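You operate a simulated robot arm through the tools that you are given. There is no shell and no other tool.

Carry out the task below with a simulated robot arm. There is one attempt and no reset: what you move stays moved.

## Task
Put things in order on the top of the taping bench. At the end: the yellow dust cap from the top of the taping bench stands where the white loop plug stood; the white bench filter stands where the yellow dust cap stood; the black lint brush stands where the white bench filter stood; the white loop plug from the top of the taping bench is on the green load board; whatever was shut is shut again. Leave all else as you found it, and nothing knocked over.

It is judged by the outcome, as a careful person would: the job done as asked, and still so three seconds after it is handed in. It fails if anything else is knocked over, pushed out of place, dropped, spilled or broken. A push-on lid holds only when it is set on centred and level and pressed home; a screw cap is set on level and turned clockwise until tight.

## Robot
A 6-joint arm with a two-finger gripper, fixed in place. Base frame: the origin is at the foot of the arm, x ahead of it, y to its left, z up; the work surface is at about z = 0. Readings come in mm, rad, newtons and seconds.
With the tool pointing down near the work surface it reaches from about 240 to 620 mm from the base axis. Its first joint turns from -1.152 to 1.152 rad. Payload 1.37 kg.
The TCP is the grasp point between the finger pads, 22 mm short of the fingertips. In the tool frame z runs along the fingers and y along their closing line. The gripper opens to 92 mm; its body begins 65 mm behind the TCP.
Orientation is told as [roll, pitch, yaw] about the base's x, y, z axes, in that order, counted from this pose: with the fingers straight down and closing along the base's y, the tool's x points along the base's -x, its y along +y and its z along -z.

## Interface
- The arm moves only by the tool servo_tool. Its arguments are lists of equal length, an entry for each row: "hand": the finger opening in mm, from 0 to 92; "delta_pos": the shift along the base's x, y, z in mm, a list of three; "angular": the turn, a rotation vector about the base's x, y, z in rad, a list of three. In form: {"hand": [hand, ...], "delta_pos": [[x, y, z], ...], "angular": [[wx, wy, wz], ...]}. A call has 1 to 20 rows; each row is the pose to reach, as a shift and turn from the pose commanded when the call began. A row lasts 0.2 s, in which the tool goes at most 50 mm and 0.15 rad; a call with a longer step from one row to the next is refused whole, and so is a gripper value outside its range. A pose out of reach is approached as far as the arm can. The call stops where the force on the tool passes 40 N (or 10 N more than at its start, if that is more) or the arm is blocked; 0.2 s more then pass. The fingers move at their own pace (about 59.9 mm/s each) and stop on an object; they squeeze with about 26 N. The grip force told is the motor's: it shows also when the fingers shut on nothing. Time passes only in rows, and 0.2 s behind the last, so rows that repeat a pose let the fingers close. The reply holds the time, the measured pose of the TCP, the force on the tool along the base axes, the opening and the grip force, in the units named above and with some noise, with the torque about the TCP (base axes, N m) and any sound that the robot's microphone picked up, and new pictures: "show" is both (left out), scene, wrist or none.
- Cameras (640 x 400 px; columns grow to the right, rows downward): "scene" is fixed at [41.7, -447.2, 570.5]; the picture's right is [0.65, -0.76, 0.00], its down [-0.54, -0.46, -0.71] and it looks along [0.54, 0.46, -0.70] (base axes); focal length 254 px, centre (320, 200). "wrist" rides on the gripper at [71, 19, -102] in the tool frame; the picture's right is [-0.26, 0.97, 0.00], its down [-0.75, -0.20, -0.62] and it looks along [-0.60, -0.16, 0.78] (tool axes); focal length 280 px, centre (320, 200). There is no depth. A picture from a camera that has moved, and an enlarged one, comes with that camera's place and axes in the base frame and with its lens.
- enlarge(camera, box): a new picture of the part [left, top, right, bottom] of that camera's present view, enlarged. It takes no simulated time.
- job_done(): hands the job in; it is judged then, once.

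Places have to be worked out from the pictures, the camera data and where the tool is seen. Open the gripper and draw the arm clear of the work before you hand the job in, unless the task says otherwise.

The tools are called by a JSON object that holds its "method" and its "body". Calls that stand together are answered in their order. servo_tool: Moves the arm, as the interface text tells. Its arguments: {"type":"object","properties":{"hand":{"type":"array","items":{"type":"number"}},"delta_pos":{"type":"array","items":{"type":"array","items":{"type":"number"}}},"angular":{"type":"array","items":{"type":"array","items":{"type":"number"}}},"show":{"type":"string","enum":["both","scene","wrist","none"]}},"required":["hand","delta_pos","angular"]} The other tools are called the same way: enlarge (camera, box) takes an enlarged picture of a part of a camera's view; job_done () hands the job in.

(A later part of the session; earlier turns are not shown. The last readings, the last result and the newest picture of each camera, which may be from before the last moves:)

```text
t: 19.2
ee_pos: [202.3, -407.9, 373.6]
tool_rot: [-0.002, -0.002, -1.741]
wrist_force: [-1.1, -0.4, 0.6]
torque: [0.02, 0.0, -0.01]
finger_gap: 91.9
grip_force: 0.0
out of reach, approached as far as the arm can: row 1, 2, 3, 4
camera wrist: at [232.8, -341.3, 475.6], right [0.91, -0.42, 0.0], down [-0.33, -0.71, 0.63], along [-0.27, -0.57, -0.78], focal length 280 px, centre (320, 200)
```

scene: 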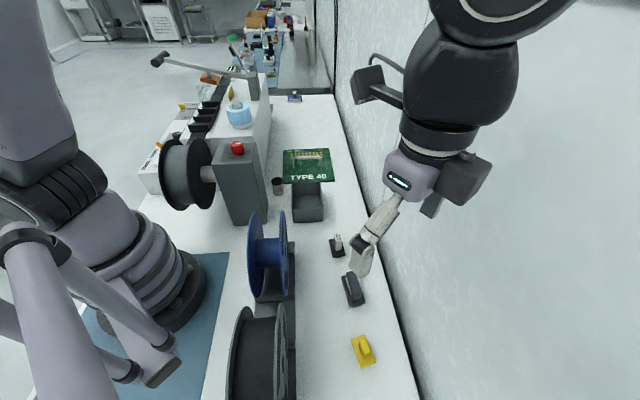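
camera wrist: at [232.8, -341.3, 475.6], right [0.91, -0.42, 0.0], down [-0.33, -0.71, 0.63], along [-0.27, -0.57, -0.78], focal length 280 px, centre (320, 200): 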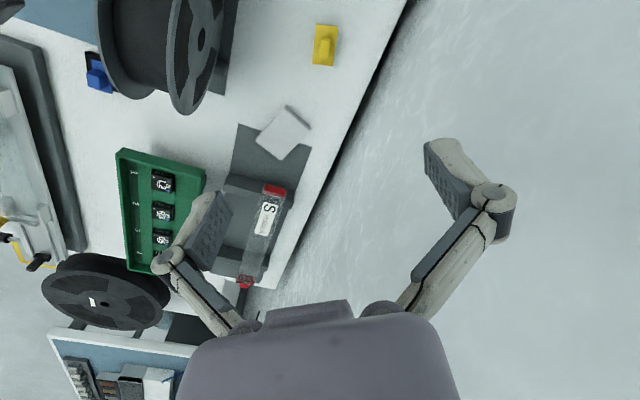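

The arm stops at about 1.11 rad of azimuth with the tool upright, which is just short of the filter. I'll zoom in on the white slab and the area around it to understand what it is.

{"method": "enlarge", "body": {"camera": "wrist", "box": [250, 95, 320, 170]}}

{"method": "enlarge", "body": {"camera": "wrist", "box": [200, 100, 320, 300]}}

{"method": "enlarge", "body": {"camera": "wrist", "box": [0, 0, 120, 120]}}

{"method": "enlarge", "body": {"camera": "wrist", "box": [290, 0, 380, 80]}}

{"method": "enlarge", "body": {"camera": "wrist", "box": [0, 250, 200, 400]}}

```text
5.33 times, centred on (285, 132) of wrist
camera zoom: at [232.8, -341.3, 475.6], right [0.91, -0.42, 0.0], down [-0.33, -0.71, 0.63], along [-0.27, -0.57, -0.78], focal length 1495 px, centre (507, 560)
```

zoom: 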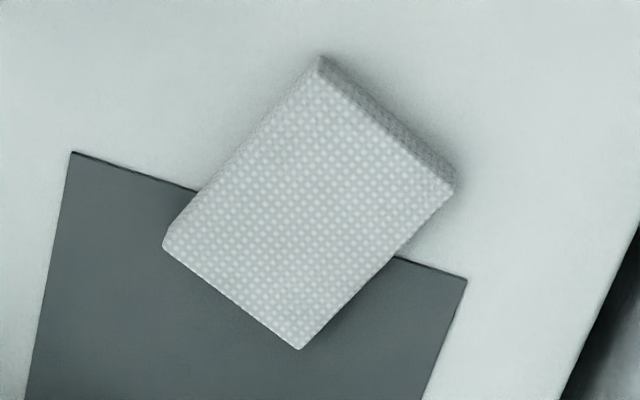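

```text
2.00 times, centred on (260, 200) of wrist
camera zoom: at [232.8, -341.3, 475.6], right [0.91, -0.42, 0.0], down [-0.33, -0.71, 0.63], along [-0.27, -0.57, -0.78], focal length 561 px, centre (440, 200)
```

zoom: 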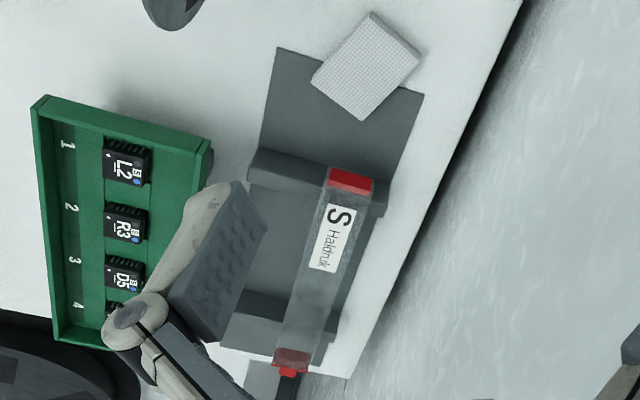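

```text
3.33 times, centred on (60, 60) of wrist
camera zoom: at [232.8, -341.3, 475.6], right [0.91, -0.42, 0.0], down [-0.33, -0.71, 0.63], along [-0.27, -0.57, -0.78], focal length 935 px, centre (1187, 667)
```

zoom: 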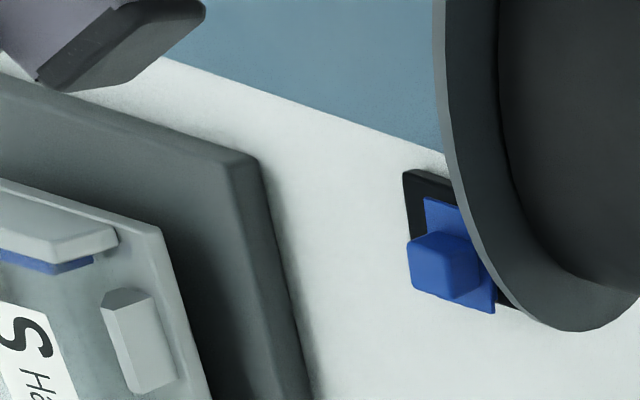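

```text
5.00 times, centred on (335, 40) of wrist
camera zoom: at [232.8, -341.3, 475.6], right [0.91, -0.42, 0.0], down [-0.33, -0.71, 0.63], along [-0.27, -0.57, -0.78], focal length 1402 px, centre (245, 1000)
```

zoom: 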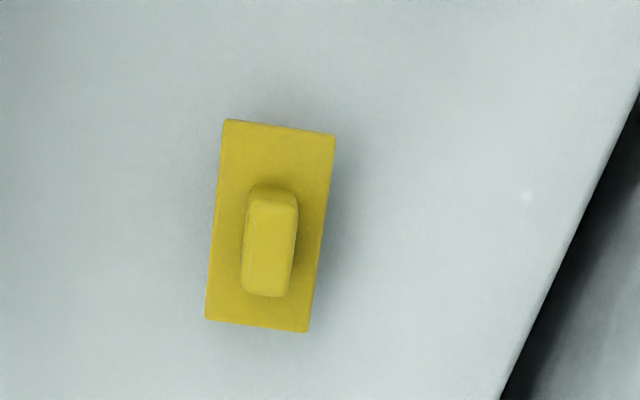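

```text
2.67 times, centred on (100, 325) of wrist
camera zoom: at [232.8, -341.3, 475.6], right [0.91, -0.42, 0.0], down [-0.33, -0.71, 0.63], along [-0.27, -0.57, -0.78], focal length 748 px, centre (907, -133)
```

zoom: 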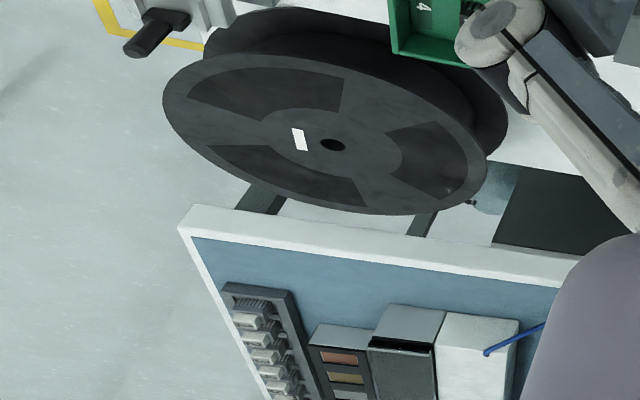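

The white meshed slab is about 60 x 85 mm and lies flat with its centre near (75,-517). That makes it the only other loose white item on the bench. I'll test in free air whether tilting the tool sideways extends the reach toward it.

{"method": "servo_tool", "body": {"hand": [92, 92, 92, 92, 92], "delta_pos": [[0, 0, 0], [0, 0, 0], [0, 0, 0], [0, 0, 0], [0, 0, 0]], "angular": [[-0.06, 0.13, 0], [-0.12, 0.26, 0], [-0.18, 0.39, 0], [-0.2, 0.46, 0], [-0.2, 0.46, 0]]}}

```text
t: 20.4
ee_pos: [204.6, -406.8, 372.2]
tool_rot: [-0.431, -0.269, -1.682]
wrist_force: [-0.8, -0.2, 0.0]
torque: [0.0, -0.03, 0.0]
finger_gap: 91.9
grip_force: 0.1
camera wrist: at [273.3, -323.8, 434.6], right [0.83, -0.46, -0.32], down [0.01, -0.56, 0.83], along [-0.56, -0.69, -0.46], focal length 280 px, centre (320, 200)
```

scene: 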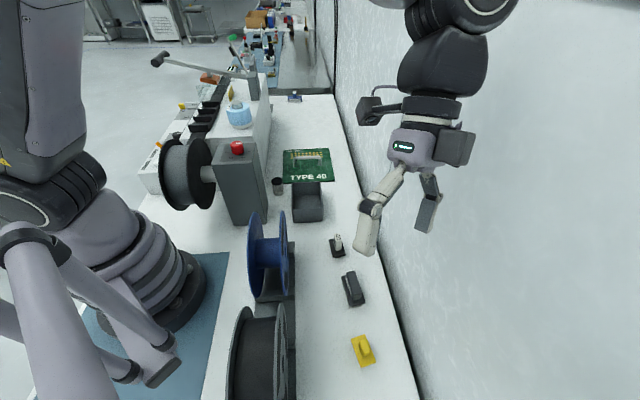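
wrist: 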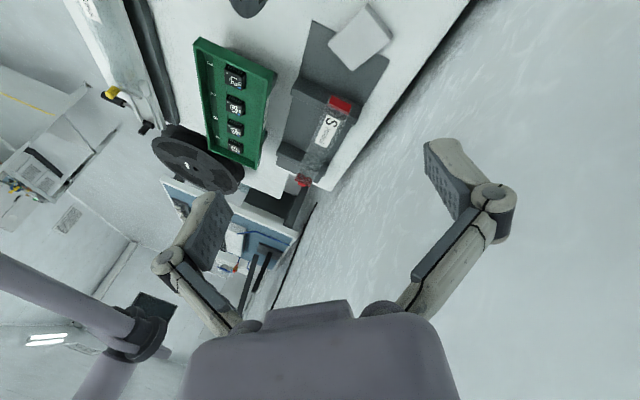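

The tilt worked with the tool point held in place. Now I'll move toward the filter with this tilt, at height, to find the new limit.

{"method": "servo_tool", "body": {"hand": [92, 92, 92, 92, 92], "delta_pos": [[-25, -20, -15], [-50, -40, -30], [-75, -60, -45], [-100, -80, -60], [-120, -100, -75]], "angular": [[0, 0, 0], [0, 0, 0], [0, 0, 0], [0, 0, 0], [0, 0, 0]], "show": "scene"}}

```text
t: 21.6
ee_pos: [134.2, -479.5, 299.9]
tool_rot: [-0.431, -0.268, -1.683]
wrist_force: [0.6, -0.1, 0.6]
torque: [0.01, -0.01, 0.0]
finger_gap: 92.1
grip_force: 0.0
out of reach, approached as far as the arm can: row 4, 5
```

scene: 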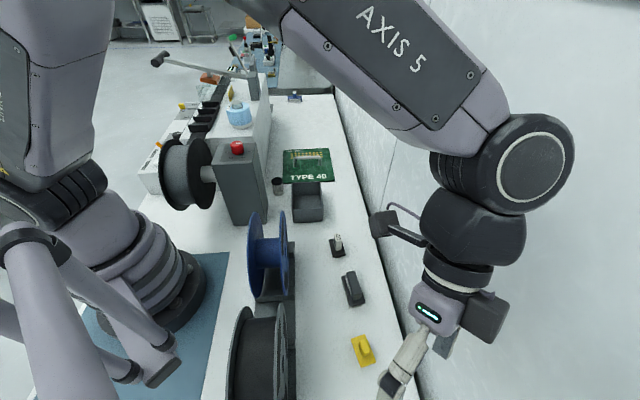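

With 0.5 rad of tilt the tool point reaches about (134,-480), so a larger tilt would get to the filter. Before I rely on that, I'll undo the tilt and make one more survey, looking back toward the base from the wall side.

{"method": "servo_tool", "body": {"hand": [92, 92, 92, 92, 92, 92, 92], "delta_pos": [[15, 15, 30], [35, 40, 60], [55, 70, 80], [80, 105, 100], [105, 145, 110], [130, 185, 110], [150, 215, 110]], "angular": [[0.06, -0.13, 0], [0.12, -0.26, 0], [0.18, -0.39, 0], [0.2, -0.46, 0], [0.2, -0.46, 0], [0.2, -0.46, 0], [0.2, -0.46, 0]], "show": "none"}}

{"method": "servo_tool", "body": {"hand": [92, 92, 92, 92, 92, 92, 92, 92, 92, 92], "delta_pos": [[15, 30, 0], [30, 60, 0], [45, 90, 0], [55, 120, 0], [65, 140, 0], [70, 150, 0], [70, 150, 0], [70, 150, 0], [70, 150, 0], [70, 150, 0]], "angular": [[0, 0, -0.14], [0, 0, -0.28], [0, 0, -0.42], [0, 0, -0.56], [0, 0, -0.7], [0, 0, -0.84], [0, 0, -0.98], [0, 0, -1.12], [0, 0, -1.26], [0, 0, -1.4]]}}

```text
t: 23.2
ee_pos: [282.4, -266.9, 410.3]
tool_rot: [0.001, -0.001, -1.744]
wrist_force: [0.6, 0.7, -0.7]
torque: [0.02, -0.01, 0.02]
finger_gap: 91.8
grip_force: 0.1
out of reach, approached as far as the arm can: row 1, 2
```

```text
t: 25.4
ee_pos: [351.8, -116.1, 409.0]
tool_rot: [0.0, 0.0, 3.137]
wrist_force: [0.6, 0.2, 0.7]
torque: [0.01, 0.03, -0.01]
finger_gap: 91.8
grip_force: 0.1
camera wrist: at [421.8, -135.2, 510.8], right [-0.27, -0.96, 0.0], down [-0.75, 0.21, 0.62], along [-0.6, 0.17, -0.78], focal length 280 px, centre (320, 200)
```

scene: 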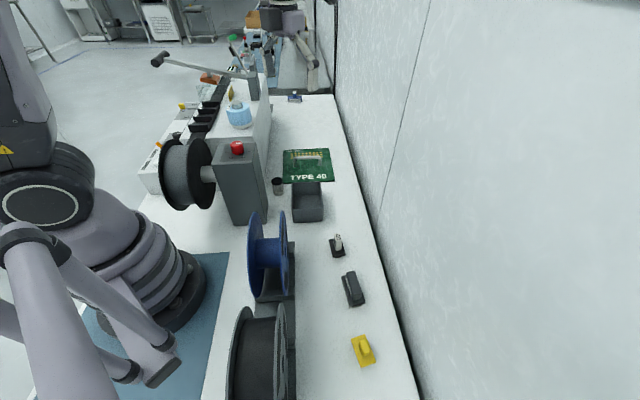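
wrist: 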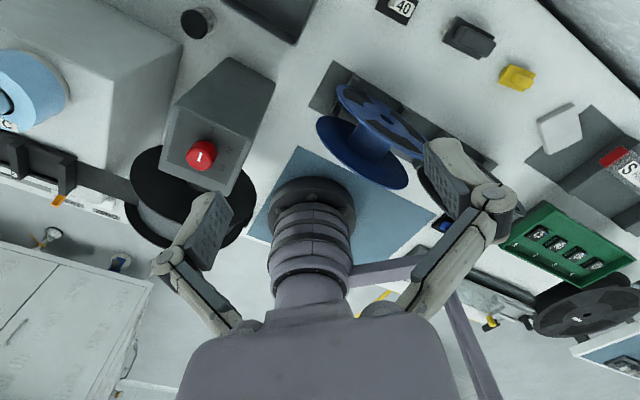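

This overview shows the full row along the wall side: plug "40", black brush, yellow cap, white slab. I'll zoom in on the row and get accurate positions.

{"method": "enlarge", "body": {"camera": "wrist", "box": [500, 60, 640, 200]}}

{"method": "enlarge", "body": {"camera": "wrist", "box": [360, 0, 560, 110]}}

{"method": "enlarge", "body": {"camera": "wrist", "box": [160, 0, 340, 110]}}

```text
2.86 times, centred on (570, 130) of wrist
camera zoom: at [421.8, -135.2, 510.8], right [-0.27, -0.96, 0.0], down [-0.75, 0.21, 0.62], along [-0.6, 0.17, -0.78], focal length 801 px, centre (-394, 400)
```

zoom: 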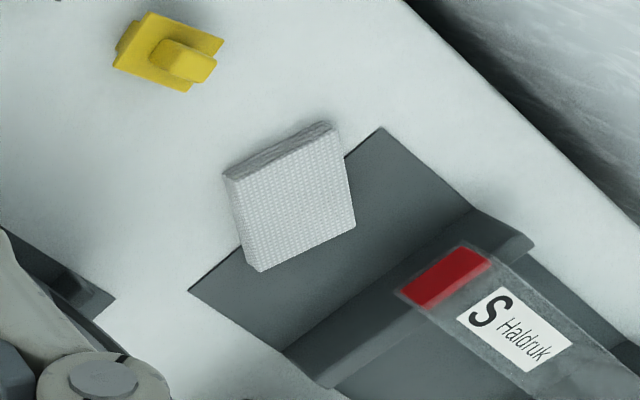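

```text
3.20 times, centred on (460, 55) of wrist
camera zoom: at [421.8, -135.2, 510.8], right [-0.27, -0.96, 0.0], down [-0.75, 0.21, 0.62], along [-0.6, 0.17, -0.78], focal length 897 px, centre (-128, 664)
```

zoom: 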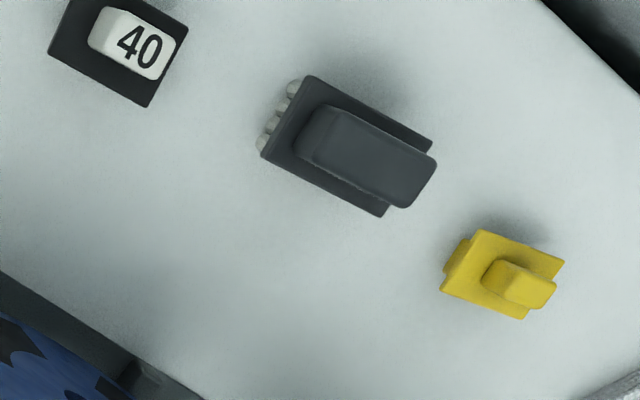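

```text
3.56 times, centred on (250, 55) of wrist
camera zoom: at [421.8, -135.2, 510.8], right [-0.27, -0.96, 0.0], down [-0.75, 0.21, 0.62], along [-0.6, 0.17, -0.78], focal length 997 px, centre (569, 716)
```

zoom: 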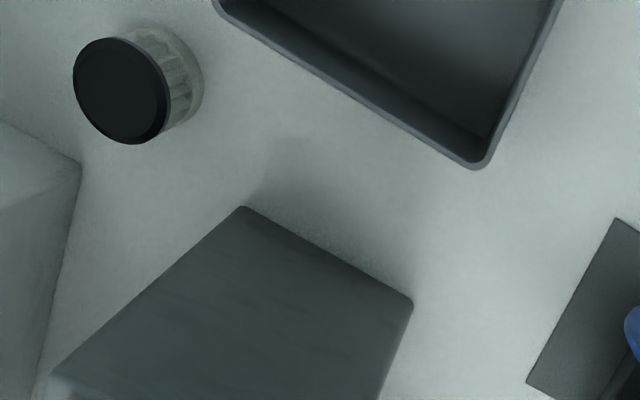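

The slab lies flat at about (75,-517), in line with the other three, so I take it as the white bench filter and the "40" piece as the loop plug. I'll start with the plug and move above it near (365,-230), turned so the fingers close across its thin knob.

{"method": "servo_tool", "body": {"hand": [92, 92, 92, 92, 92, 92, 92], "delta_pos": [[2, -20, -30], [4, -40, -60], [6, -60, -90], [8, -80, -120], [10, -98, -150], [13, -114, -180], [13, -114, -200]], "angular": [[0, 0, 0.13], [0, 0, 0.26], [0, 0, 0.4], [0, 0, 0.54], [0, 0, 0.68], [0, 0, 0.8], [0, 0, 0.87]]}}

```text
t: 27.0
ee_pos: [364.4, -231.6, 208.9]
tool_rot: [0.001, 0.0, -2.272]
wrist_force: [0.0, 0.6, 0.4]
torque: [0.01, 0.01, -0.01]
finger_gap: 92.2
grip_force: 0.1
camera wrist: at [424.2, -189.4, 310.6], right [0.57, -0.82, 0.0], down [-0.64, -0.44, 0.62], along [-0.51, -0.36, -0.78], focal length 280 px, centre (320, 200)
```

scene: 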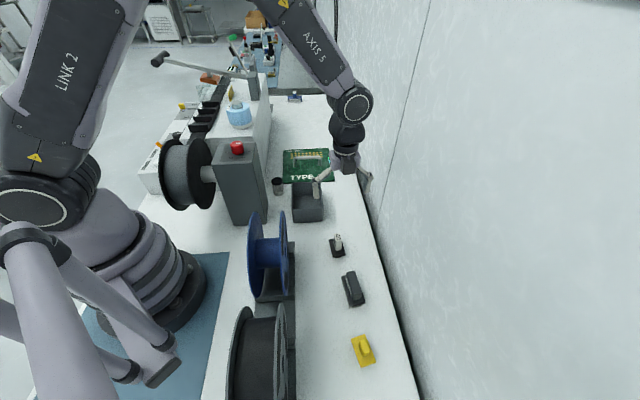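
wrist: 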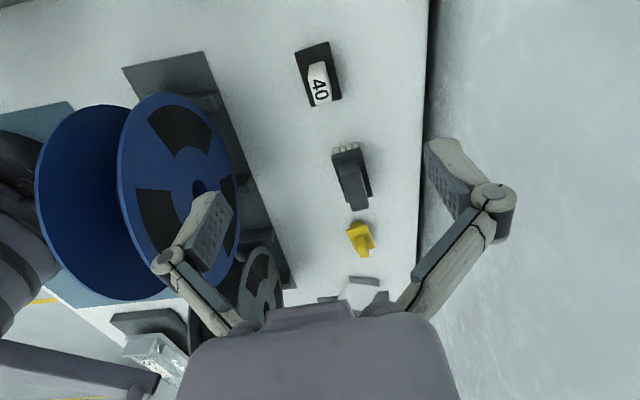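

The plug appears almost exactly below the tool. I'll zoom in for its orientation and centre.

{"method": "enlarge", "body": {"camera": "wrist", "box": [270, 30, 370, 120]}}

{"method": "enlarge", "body": {"camera": "wrist", "box": [300, 120, 420, 310]}}

```text
4.44 times, centred on (320, 75) of wrist
camera zoom: at [424.2, -189.4, 310.6], right [0.57, -0.82, 0.0], down [-0.64, -0.44, 0.62], along [-0.51, -0.36, -0.78], focal length 1246 px, centre (320, 756)
```

zoom: 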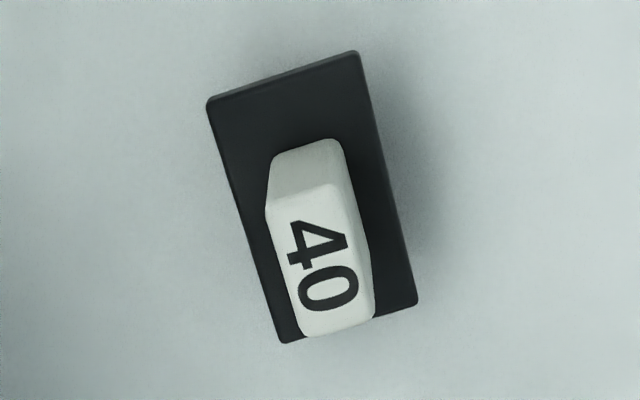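

```text
2.11 times, centred on (360, 215) of wrist
camera zoom: at [424.2, -189.4, 310.6], right [0.57, -0.82, 0.0], down [-0.64, -0.44, 0.62], along [-0.51, -0.36, -0.78], focal length 590 px, centre (236, 168)
```

zoom: 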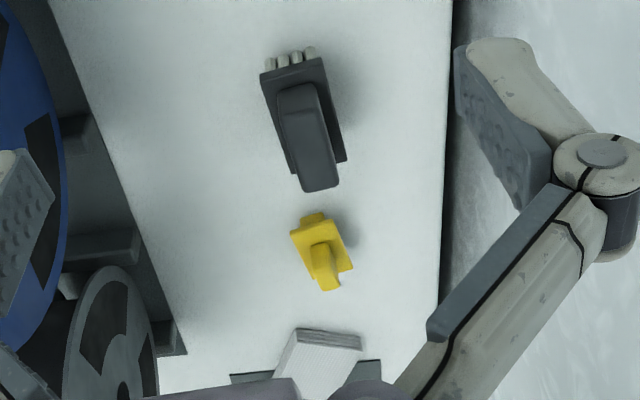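

The plug's plate measures about 54 x 34 mm and its knob about 27 x 16 mm with the top near z = 50. The centre is about (359.7,-234.0) and it is well aligned with the tool. I'll narrow the fingers and go down over the knob.

{"method": "servo_tool", "body": {"hand": [60, 50, 50, 50, 50, 50], "delta_pos": [[-4.7, -2.4, -30], [-4.7, -2.4, -70], [-4.7, -2.4, -110], [-4.7, -2.4, -145], [-4.7, -2.4, -165], [-4.7, -2.4, -165]], "angular": [[0, 0, 0], [0, 0, 0], [0, 0, 0], [0, 0, 0], [0, 0, 0], [0, 0, 0]]}}

```text
t: 28.4
ee_pos: [360.3, -230.8, 44.8]
tool_rot: [0.0, 0.001, -2.273]
wrist_force: [-0.9, 0.4, -0.4]
torque: [-0.04, 0.0, -0.01]
finger_gap: 49.7
grip_force: 0.1
camera wrist: at [420.1, -190.0, 145.6], right [0.57, -0.82, 0.0], down [-0.64, -0.44, 0.62], along [-0.51, -0.36, -0.78], focal length 280 px, centre (320, 200)
```

scene: 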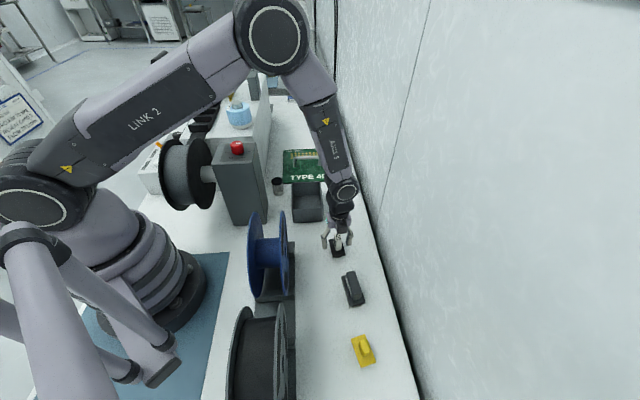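
wrist: 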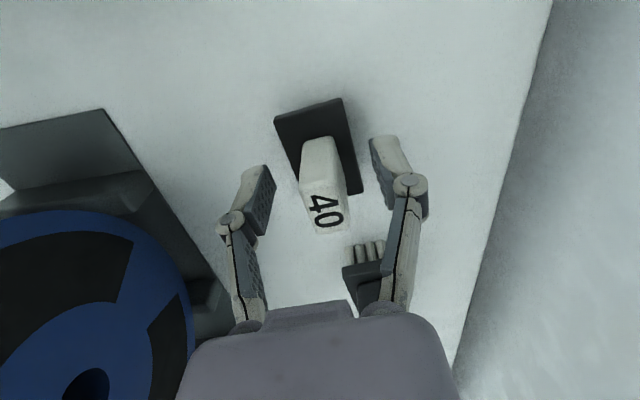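

The knob is between the fingers, but it may sit a few mm off along the tool's x. I'll zoom in to check before closing.

{"method": "enlarge", "body": {"camera": "wrist", "box": [220, 80, 440, 280]}}

{"method": "enlarge", "body": {"camera": "scene", "box": [310, 210, 370, 270]}}

```text
2.00 times, centred on (330, 180) of wrist
camera zoom: at [420.1, -190.0, 145.6], right [0.57, -0.82, 0.0], down [-0.64, -0.44, 0.62], along [-0.51, -0.36, -0.78], focal length 561 px, centre (300, 240)
```

zoom: 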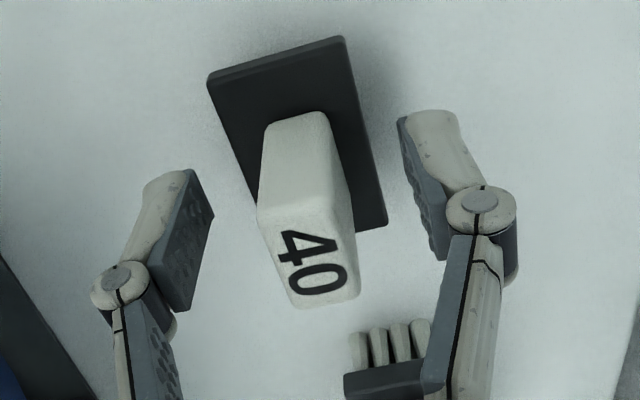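

```text
6.67 times, centred on (340, 240) of scene
camera zoom: at [41.7, -447.2, 570.5], right [0.65, -0.76, 0.0], down [-0.54, -0.46, -0.71], along [0.54, 0.46, -0.7], focal length 1694 px, centre (187, -67)
```

zoom: 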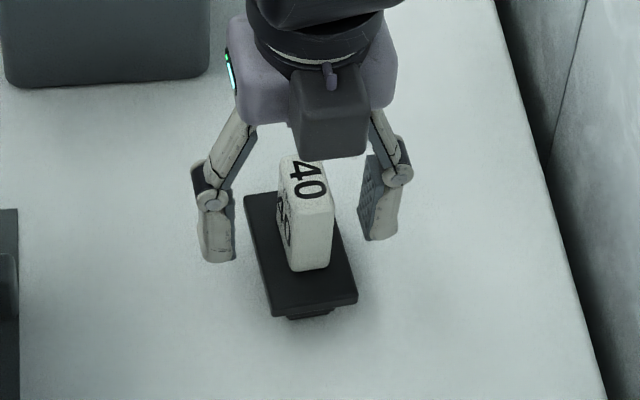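

The plug centre is about 5 mm from the tool centre along the tool's x, so I'll correct that and close on the knob. Its place is about (358.8,-234.3).

{"method": "servo_tool", "body": {"hand": [50, 30, 10, 10, 10, 10], "delta_pos": [[-3.2, -3.8, -2], [-3.2, -3.8, -2], [-3.2, -3.8, -2], [-3.2, -3.8, -2], [-3.2, -3.8, -2], [-3.2, -3.8, -2]], "angular": [[0, 0, 0], [0, 0, 0], [0, 0, 0], [0, 0, 0], [0, 0, 0], [0, 0, 0]]}}

```text
t: 29.8
ee_pos: [358.8, -237.6, 43.7]
tool_rot: [0.003, 0.0, -2.272]
wrist_force: [4.9, -3.6, 16.4]
torque: [-0.07, -0.14, -0.01]
finger_gap: 15.3
grip_force: 25.9
camera wrist: at [417.6, -194.8, 144.7], right [0.57, -0.82, 0.0], down [-0.64, -0.44, 0.62], along [-0.51, -0.36, -0.78], focal length 280 px, centre (320, 200)
```

scene: 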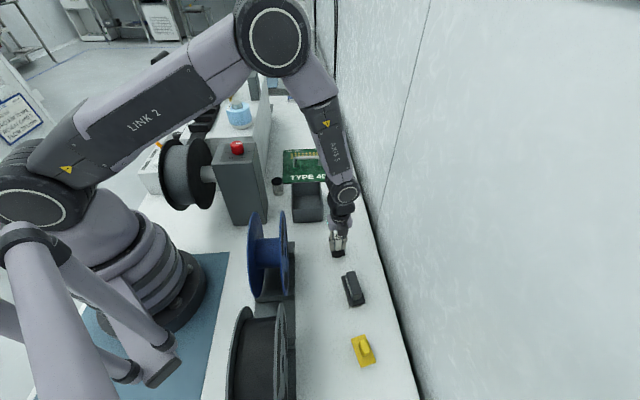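
wrist: 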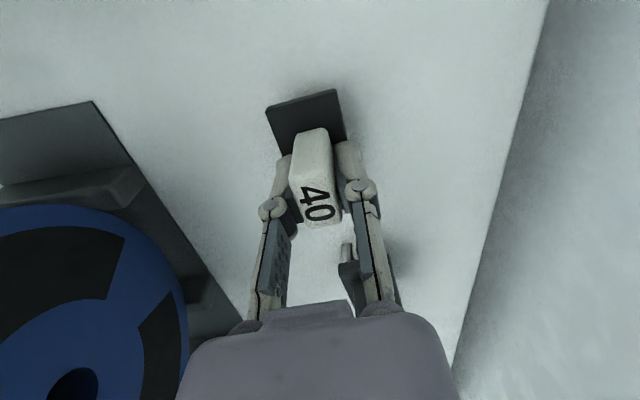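

The knob is gripped with a gap of 15.3 mm. There is some upward force, probably from a fingertip touching the plate. I'll lift straight up.

{"method": "servo_tool", "body": {"hand": [10, 10, 10, 10, 10], "delta_pos": [[0, 0, 10], [0, 0, 40], [0, 0, 80], [0, 0, 120], [0, 0, 160]], "angular": [[0, 0, 0], [0, 0, 0], [0, 0, 0], [0, 0, 0], [0, 0, 0]]}}

```text
t: 31.0
ee_pos: [355.7, -236.5, 205.3]
tool_rot: [0.0, 0.0, -2.273]
wrist_force: [0.6, -0.2, -0.3]
torque: [0.01, -0.01, -0.01]
finger_gap: 15.0
grip_force: 26.0
camera wrist: at [415.8, -195.4, 306.6], right [0.57, -0.82, 0.0], down [-0.64, -0.44, 0.63], along [-0.51, -0.35, -0.78], focal length 280 px, centre (320, 200)
```

scene: 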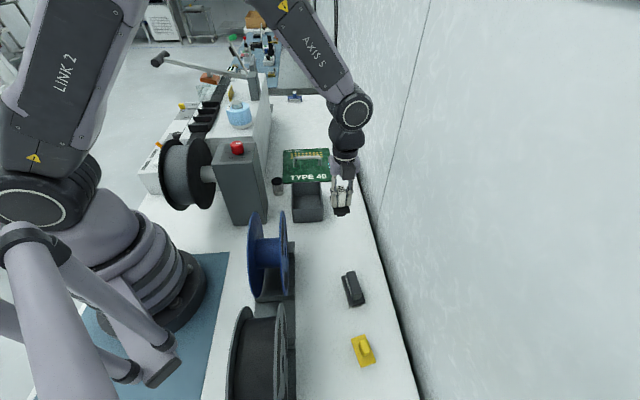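
wrist: 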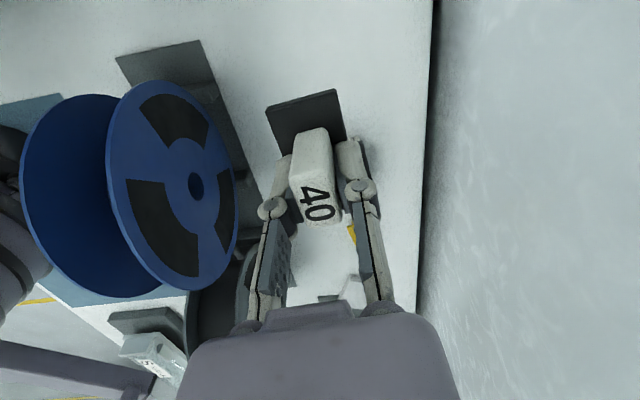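

The plug is lifted cleanly and hangs level. I'll carry it at height over toward the near half of the green board.

{"method": "servo_tool", "body": {"hand": [10, 10, 10, 10, 10, 10, 10, 10], "delta_pos": [[24, 34, 0], [48, 69, 0], [72, 103, 0], [96, 138, 0], [120, 172, 0], [144, 206, 0], [168, 240, 0], [188, 270, 0]], "angular": [[0, 0, 0], [0, 0, 0], [0, 0, 0], [0, 0, 0], [0, 0, 0], [0, 0, 0], [0, 0, 0], [0, 0, 0]]}}

```text
t: 32.8
ee_pos: [544.3, 30.4, 202.2]
tool_rot: [0.0, 0.001, -2.271]
wrist_force: [-0.6, 0.3, -0.7]
torque: [-0.05, 0.0, 0.03]
finger_gap: 15.2
grip_force: 25.9
camera wrist: at [604.0, 72.3, 303.6], right [0.57, -0.82, 0.0], down [-0.64, -0.44, 0.63], along [-0.51, -0.35, -0.78], focal length 280 px, centre (320, 200)
```

scene: 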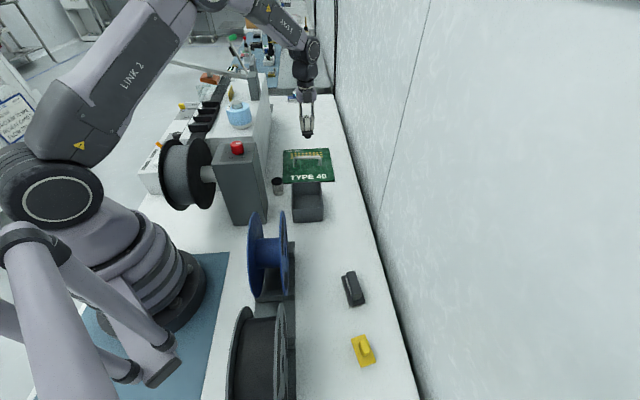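
wrist: 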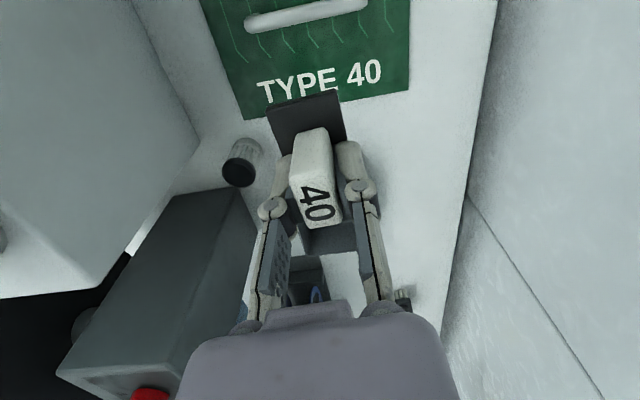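

The board's near edge is about 34 mm behind the tool point and its handle about 50 mm ahead. I'll shift 6 mm forward to centre the plug between them and go down to just above the board.

{"method": "servo_tool", "body": {"hand": [10, 10, 10, 10, 10], "delta_pos": [[3.9, 4.6, -35], [3.9, 4.6, -75], [3.9, 4.6, -110], [3.9, 4.6, -135], [3.9, 4.6, -142]], "angular": [[0, 0, 0], [0, 0, 0], [0, 0, 0], [0, 0, 0], [0, 0, 0]]}}

{"method": "enlarge", "body": {"camera": "scene", "box": [270, 120, 350, 200]}}

{"method": "enlarge", "body": {"camera": "wrist", "box": [200, 0, 440, 200]}}

```text
t: 34.0
ee_pos: [549.1, 38.2, 61.8]
tool_rot: [0.0, -0.001, -2.274]
wrist_force: [0.1, -0.1, -0.3]
torque: [0.01, 0.02, -0.01]
finger_gap: 15.0
grip_force: 26.1
camera wrist: at [609.4, 79.6, 162.6], right [0.57, -0.82, 0.0], down [-0.64, -0.44, 0.62], along [-0.51, -0.36, -0.78], focal length 280 px, centre (320, 200)
```

scene: 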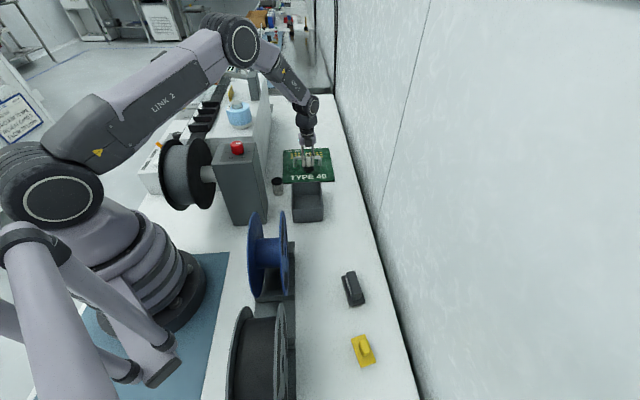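
wrist: 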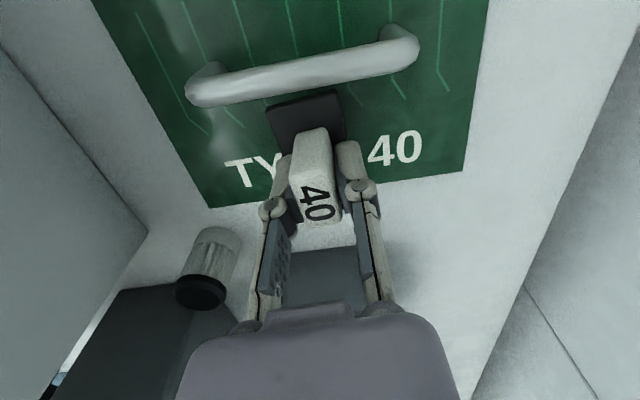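

```text
5.00 times, centred on (310, 160) of scene
camera zoom: at [41.7, -447.2, 570.5], right [0.65, -0.76, 0.0], down [-0.54, -0.46, -0.71], along [0.54, 0.46, -0.7], focal length 1270 px, centre (370, 400)
```

zoom: 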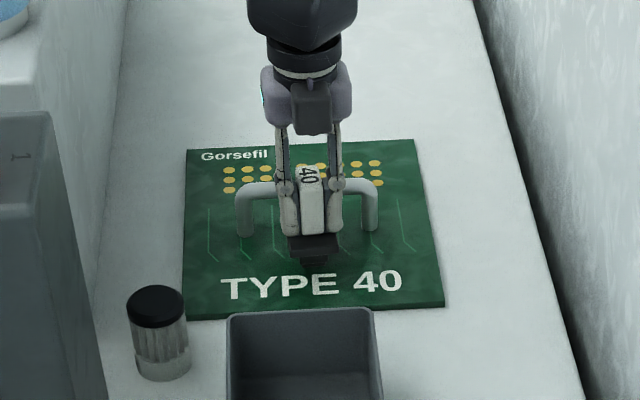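

```text
2.00 times, centred on (320, 100) of wrist
camera zoom: at [609.4, 79.6, 162.6], right [0.57, -0.82, 0.0], down [-0.64, -0.44, 0.62], along [-0.51, -0.36, -0.78], focal length 561 px, centre (320, 400)
```

zoom: 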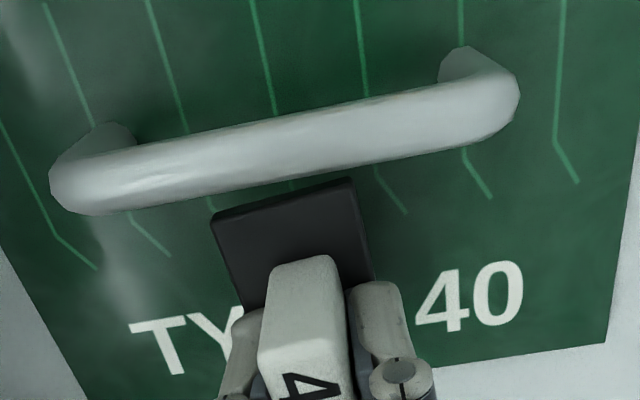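

The plug hovers between the handle and the text, clear of both. I'll lower it in small steps and watch the force.

{"method": "servo_tool", "body": {"hand": [10, 10, 10], "delta_pos": [[0, 0, -4], [0, 0, -8], [0, 0, -10]], "angular": [[0, 0, 0], [0, 0, 0], [0, 0, 0]], "show": "none"}}

{"method": "enlarge", "body": {"camera": "scene", "box": [290, 145, 330, 185]}}

```text
t: 34.8
ee_pos: [551.5, 38.3, 51.9]
tool_rot: [0.001, 0.001, -2.273]
wrist_force: [0.3, -0.5, -0.6]
torque: [0.0, -0.01, -0.01]
finger_gap: 15.1
grip_force: 26.1
```

```text
10.00 times, centred on (310, 165) of scene
camera zoom: at [41.7, -447.2, 570.5], right [0.65, -0.76, 0.0], down [-0.54, -0.46, -0.71], along [0.54, 0.46, -0.7], focal length 2541 px, centre (420, 550)
```

zoom: 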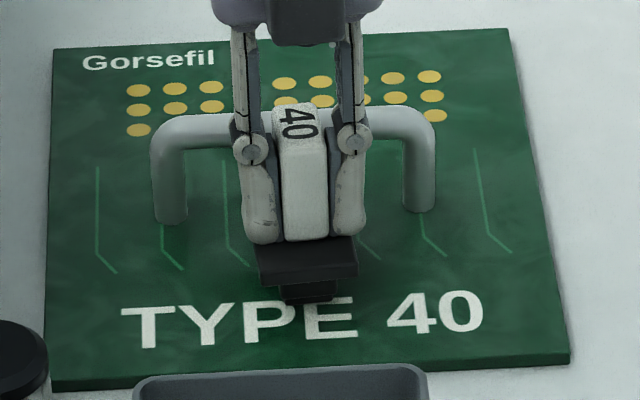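

No contact yet. I'll continue down in 2 mm steps.

{"method": "servo_tool", "body": {"hand": [10, 10, 10], "delta_pos": [[0, 0, -1.5], [0, 0, -3], [0, 0, -3]], "angular": [[0, 0, 0], [0, 0, 0], [0, 0, 0]], "show": "none"}}

{"method": "enlarge", "body": {"camera": "scene", "box": [290, 145, 330, 185]}}

```text
t: 35.6
ee_pos: [549.7, 38.0, 49.6]
tool_rot: [0.002, 0.002, -2.273]
wrist_force: [-1.9, 1.0, 9.3]
torque: [0.01, 0.08, 0.01]
finger_gap: 15.0
grip_force: 25.5
```

```text
10.00 times, centred on (310, 165) of scene
camera zoom: at [41.7, -447.2, 570.5], right [0.65, -0.76, 0.0], down [-0.54, -0.46, -0.71], along [0.54, 0.46, -0.7], focal length 2541 px, centre (420, 550)
```

zoom: 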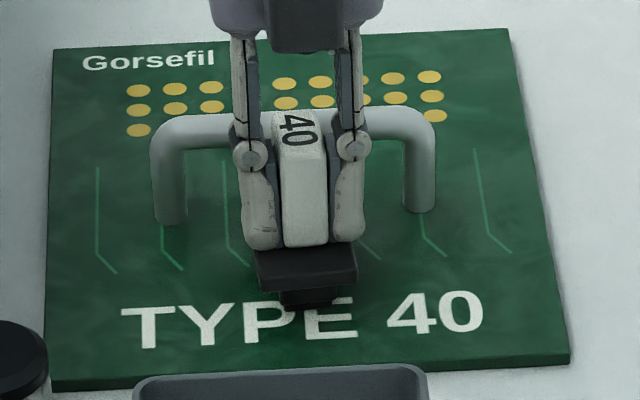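

Contact is at 9 N and the plug stands on the board. I'll open the fingers and rise straight up.

{"method": "servo_tool", "body": {"hand": [20, 30, 45, 45, 45, 45, 45, 45], "delta_pos": [[0, 0, 0.5], [0, 0, 0.5], [0, 0, 0.5], [0, 0, 10], [0, 0, 30], [0, 0, 70], [0, 0, 110], [0, 0, 150]], "angular": [[0, 0, 0], [0, 0, 0], [0, 0, 0], [0, 0, 0], [0, 0, 0], [0, 0, 0], [0, 0, 0], [0, 0, 0]]}}

{"method": "enlarge", "body": {"camera": "scene", "box": [270, 130, 350, 200]}}

{"method": "enlarge", "body": {"camera": "wrist", "box": [200, 0, 440, 200]}}

```text
t: 37.4
ee_pos: [550.1, 37.8, 201.5]
tool_rot: [0.0, 0.001, -2.272]
wrist_force: [0.1, -0.4, -0.3]
torque: [0.01, -0.03, -0.01]
finger_gap: 45.1
grip_force: 0.2
camera wrist: at [609.8, 79.7, 301.4], right [0.57, -0.82, 0.0], down [-0.64, -0.44, 0.63], along [-0.51, -0.36, -0.78], focal length 280 px, centre (320, 200)
```

scene: 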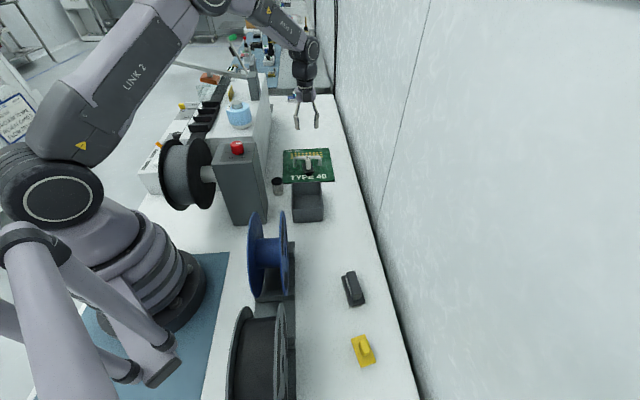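
wrist: 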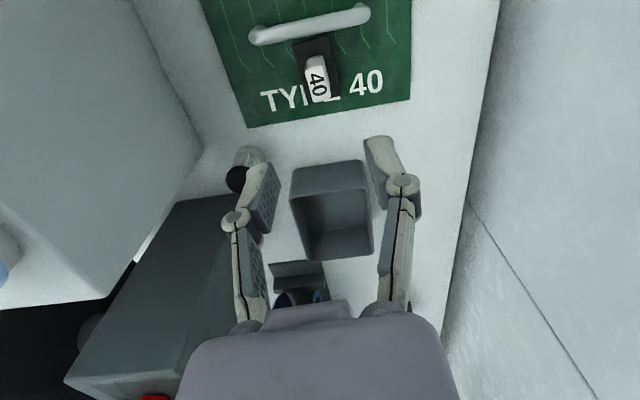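

```text
5.71 times, centred on (310, 165) of scene
camera zoom: at [41.7, -447.2, 570.5], right [0.65, -0.76, 0.0], down [-0.54, -0.46, -0.71], along [0.54, 0.46, -0.7], focal length 1452 px, centre (377, 400)
```

zoom: 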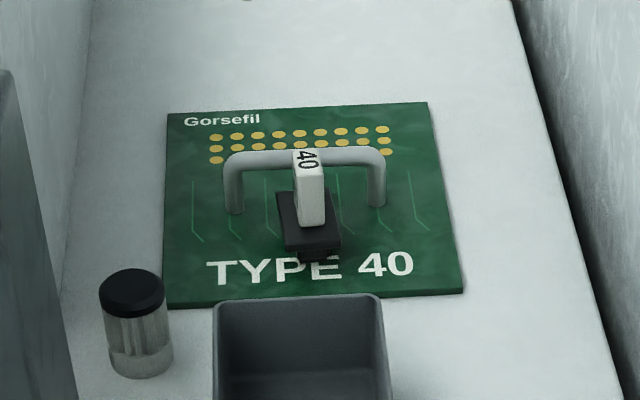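

```text
2.00 times, centred on (320, 100) of wrist
camera zoom: at [609.8, 79.7, 301.4], right [0.57, -0.82, 0.0], down [-0.64, -0.44, 0.63], along [-0.51, -0.36, -0.78], focal length 561 px, centre (320, 400)
```

zoom: 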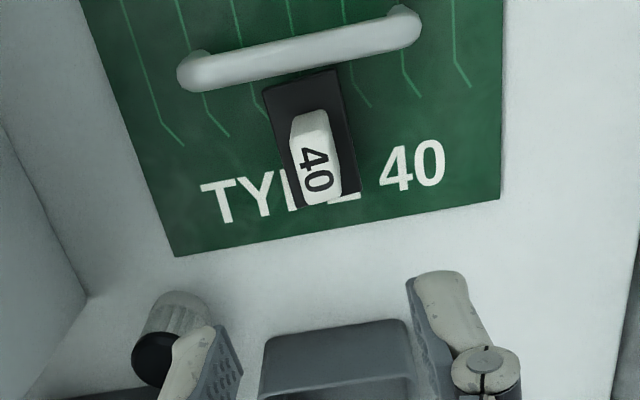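

The plug stands upright on the green board. Next is the yellow cap near (205,-418), with its long axis at about 58 degrees. I'll move above it at height.

{"method": "servo_tool", "body": {"hand": [45, 45, 45, 45, 45, 45, 45, 45, 45, 45, 45, 45, 45, 45], "delta_pos": [[-25, -34, 0], [-50, -68, 0], [-76, -102, 0], [-102, -136, 0], [-128, -170, 0], [-154, -204, 0], [-180, -238, 0], [-206, -272, 0], [-232, -306, 0], [-258, -340, 0], [-284, -374, 0], [-310, -408, 0], [-334, -440, 0], [-338, -450, -10]], "angular": [[0, 0, 0], [0, 0, 0], [0, 0, 0], [0, 0, 0.02], [0, 0, 0.04], [0, 0, 0.06], [0, 0, 0.08], [0, 0, 0.1], [0, 0, 0.12], [0, 0, 0.136], [0, 0, 0.136], [0, 0, 0.136], [0, 0, 0.136], [0, 0, 0.136]]}}

{"method": "enlarge", "body": {"camera": "wrist", "box": [260, 20, 380, 130]}}

```text
t: 40.4
ee_pos: [209.7, -414.0, 188.3]
tool_rot: [0.0, 0.001, -2.136]
wrist_force: [0.2, 0.4, 0.9]
torque: [0.04, -0.02, 0.0]
finger_gap: 45.1
grip_force: 0.0
camera wrist: at [263.7, -363.4, 289.1], right [0.67, -0.74, 0.0], down [-0.58, -0.53, 0.62], along [-0.46, -0.42, -0.78], focal length 280 px, centre (320, 200)
```

scene: 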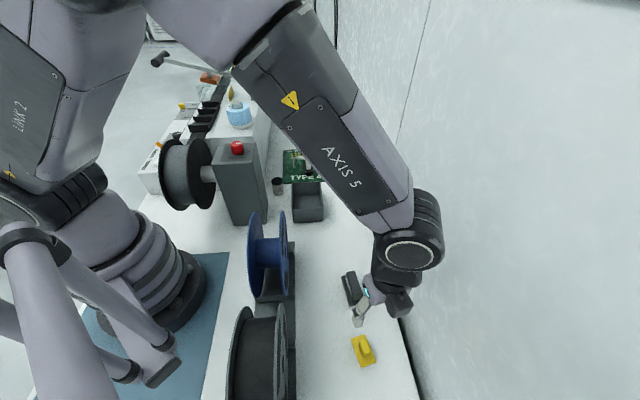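
wrist: 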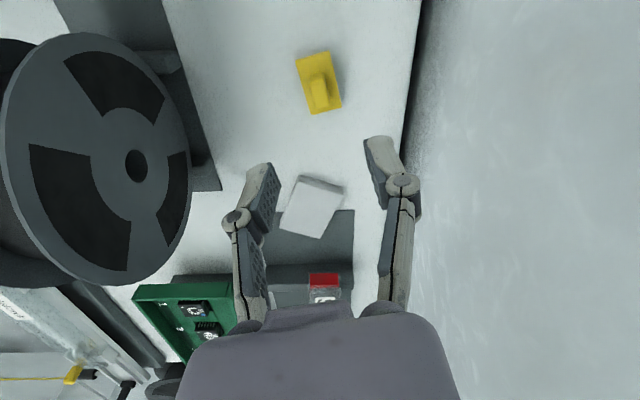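

```text
3.64 times, centred on (320, 75) of wrist
camera zoom: at [263.7, -363.4, 289.1], right [0.67, -0.74, 0.0], down [-0.58, -0.53, 0.62], along [-0.46, -0.42, -0.78], focal length 1020 px, centre (320, 654)
```

zoom: 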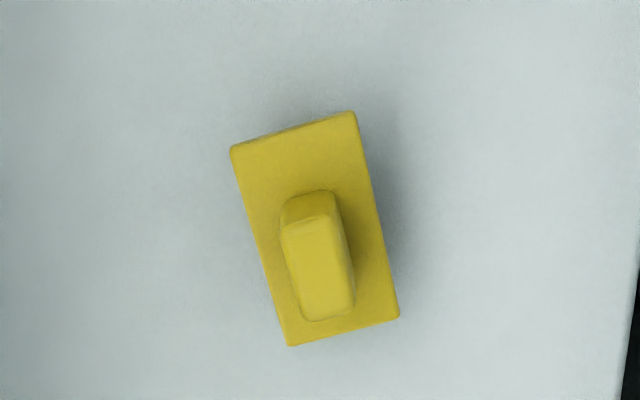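

The cap's centre comes out at about (204.5,-418.4), its knob is about 22 x 14 mm with the top near z = 37, and it is aligned with the tool. I'll go down over the knob.

{"method": "servo_tool", "body": {"hand": [45, 45, 45, 45, 45], "delta_pos": [[-5, -4.4, -40], [-5, -4.4, -80], [-5, -4.4, -115], [-5, -4.4, -135], [-5, -4.4, -145]], "angular": [[0, 0, 0], [0, 0, 0], [0, 0, 0], [0, 0, 0], [0, 0, 0]]}}

{"method": "enlarge", "body": {"camera": "wrist", "box": [220, 80, 440, 280]}}

{"method": "enlarge", "body": {"camera": "scene", "box": [330, 310, 400, 380]}}

```text
t: 41.6
ee_pos: [206.6, -416.0, 43.1]
tool_rot: [0.001, 0.0, -2.136]
wrist_force: [0.1, 0.0, -1.1]
torque: [0.01, 0.02, -0.02]
finger_gap: 44.9
grip_force: 0.0
camera wrist: at [259.8, -365.8, 143.7], right [0.67, -0.74, 0.0], down [-0.58, -0.53, 0.63], along [-0.46, -0.42, -0.78], focal length 280 px, centre (320, 200)
```

scene: 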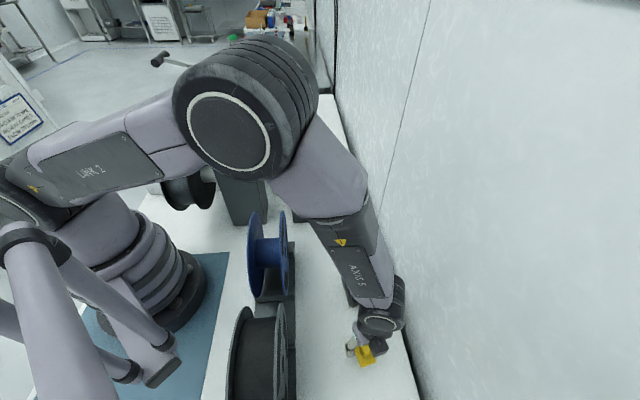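
wrist: 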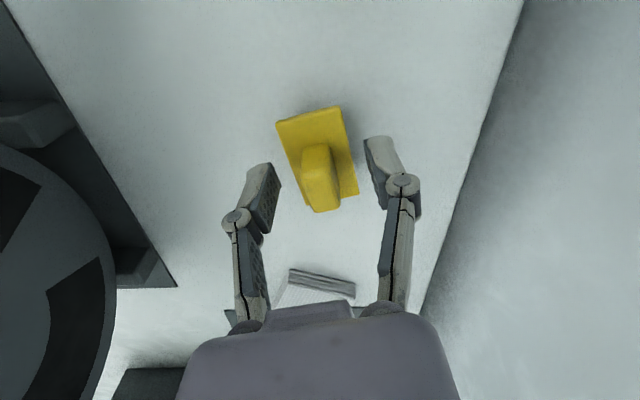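

```text
2.00 times, centred on (330, 180) of wrist
camera zoom: at [259.8, -365.8, 143.7], right [0.67, -0.74, 0.0], down [-0.58, -0.53, 0.63], along [-0.46, -0.42, -0.78], focal length 561 px, centre (300, 240)
```

zoom: 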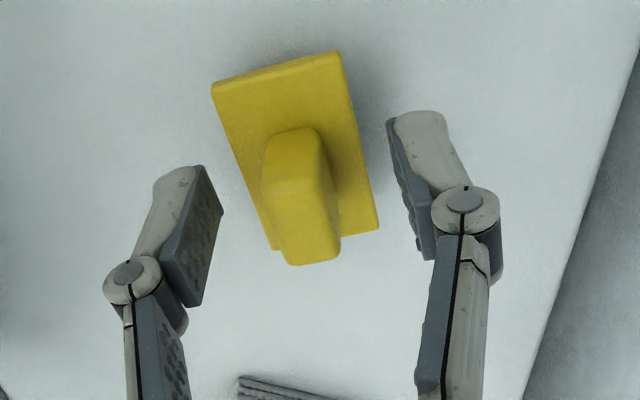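

```text
5.71 times, centred on (365, 345) of scene
camera zoom: at [41.7, -447.2, 570.5], right [0.65, -0.76, 0.0], down [-0.54, -0.46, -0.71], along [0.54, 0.46, -0.7], focal length 1452 px, centre (63, -629)
```

zoom: 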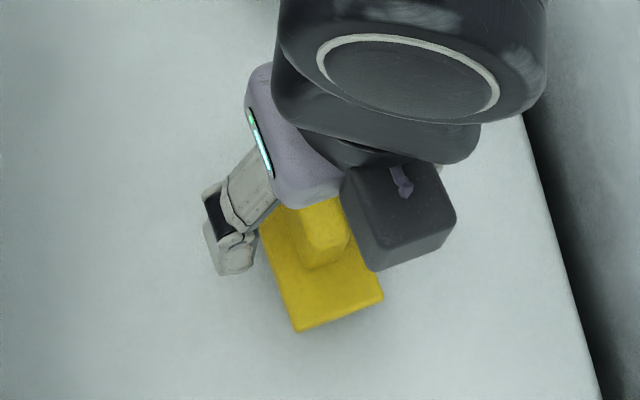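

The knob is centred between the fingers, and about 4 mm off along its length is acceptable. I'll close on it and lift.

{"method": "servo_tool", "body": {"hand": [25, 8, 8, 8, 8], "delta_pos": [[0, 0, 0], [0, 0, 0], [0, 0, 0], [0, 0, 0], [0, 0, 0]], "angular": [[0, 0, 0], [0, 0, 0], [0, 0, 0], [0, 0, 0], [0, 0, 0]], "show": "wrist"}}

```text
t: 42.8
ee_pos: [206.6, -414.8, 42.8]
tool_rot: [0.0, 0.0, -2.136]
wrist_force: [0.7, 0.0, 0.0]
torque: [-0.01, -0.04, 0.01]
finger_gap: 12.7
grip_force: 26.0
camera wrist: at [259.9, -365.8, 144.0], right [0.67, -0.74, 0.0], down [-0.58, -0.53, 0.63], along [-0.46, -0.42, -0.78], focal length 280 px, centre (320, 200)
```

wrist: 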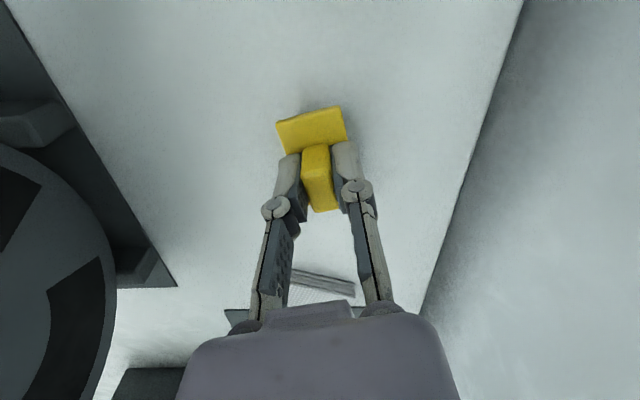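

The cap is gripped with a gap of 12.7 mm and no side load. Before lifting, I'll take the chance to zoom in on the filter's edge from here.

{"method": "enlarge", "body": {"camera": "wrist", "box": [270, 255, 370, 315]}}

{"method": "servo_tool", "body": {"hand": [8, 8, 8, 8, 8], "delta_pos": [[0, 0, 10], [3, 5, 40], [10, 15, 80], [20, 28, 120], [35, 45, 145]], "angular": [[0, 0, 0], [0, 0, 0], [0, 0, 0], [0, 0, 0], [0, 0, 0]]}}

```text
6.40 times, centred on (320, 285) of wrist
camera zoom: at [259.9, -365.8, 144.0], right [0.67, -0.74, 0.0], down [-0.58, -0.53, 0.63], along [-0.46, -0.42, -0.78], focal length 1794 px, centre (320, -344)
```

zoom: 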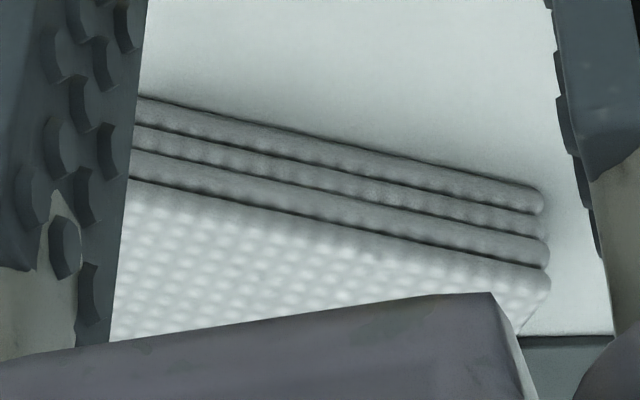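

```text
t: 44.0
ee_pos: [241.6, -369.2, 188.6]
tool_rot: [-0.001, -0.001, -2.135]
wrist_force: [0.0, -0.2, 0.2]
torque: [-0.01, -0.04, 0.0]
finger_gap: 12.4
grip_force: 26.6
camera wrist: at [295.6, -320.0, 290.9], right [0.67, -0.74, 0.0], down [-0.58, -0.53, 0.62], along [-0.46, -0.42, -0.78], focal length 280 px, centre (320, 200)
```

scene: 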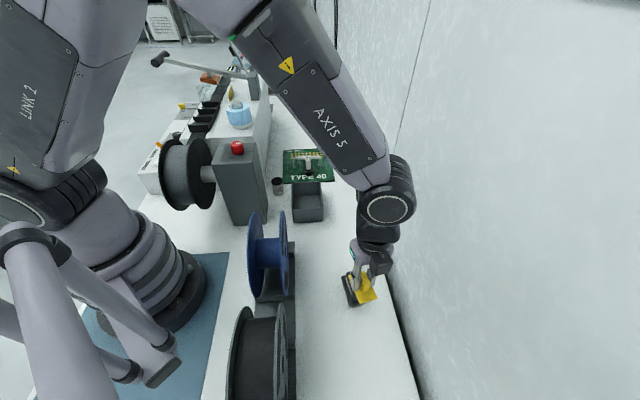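
wrist: 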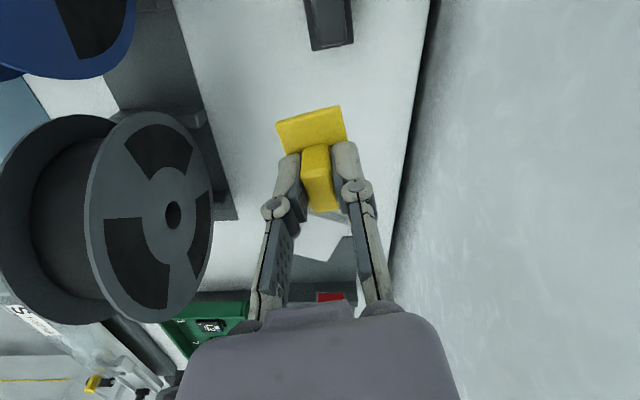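

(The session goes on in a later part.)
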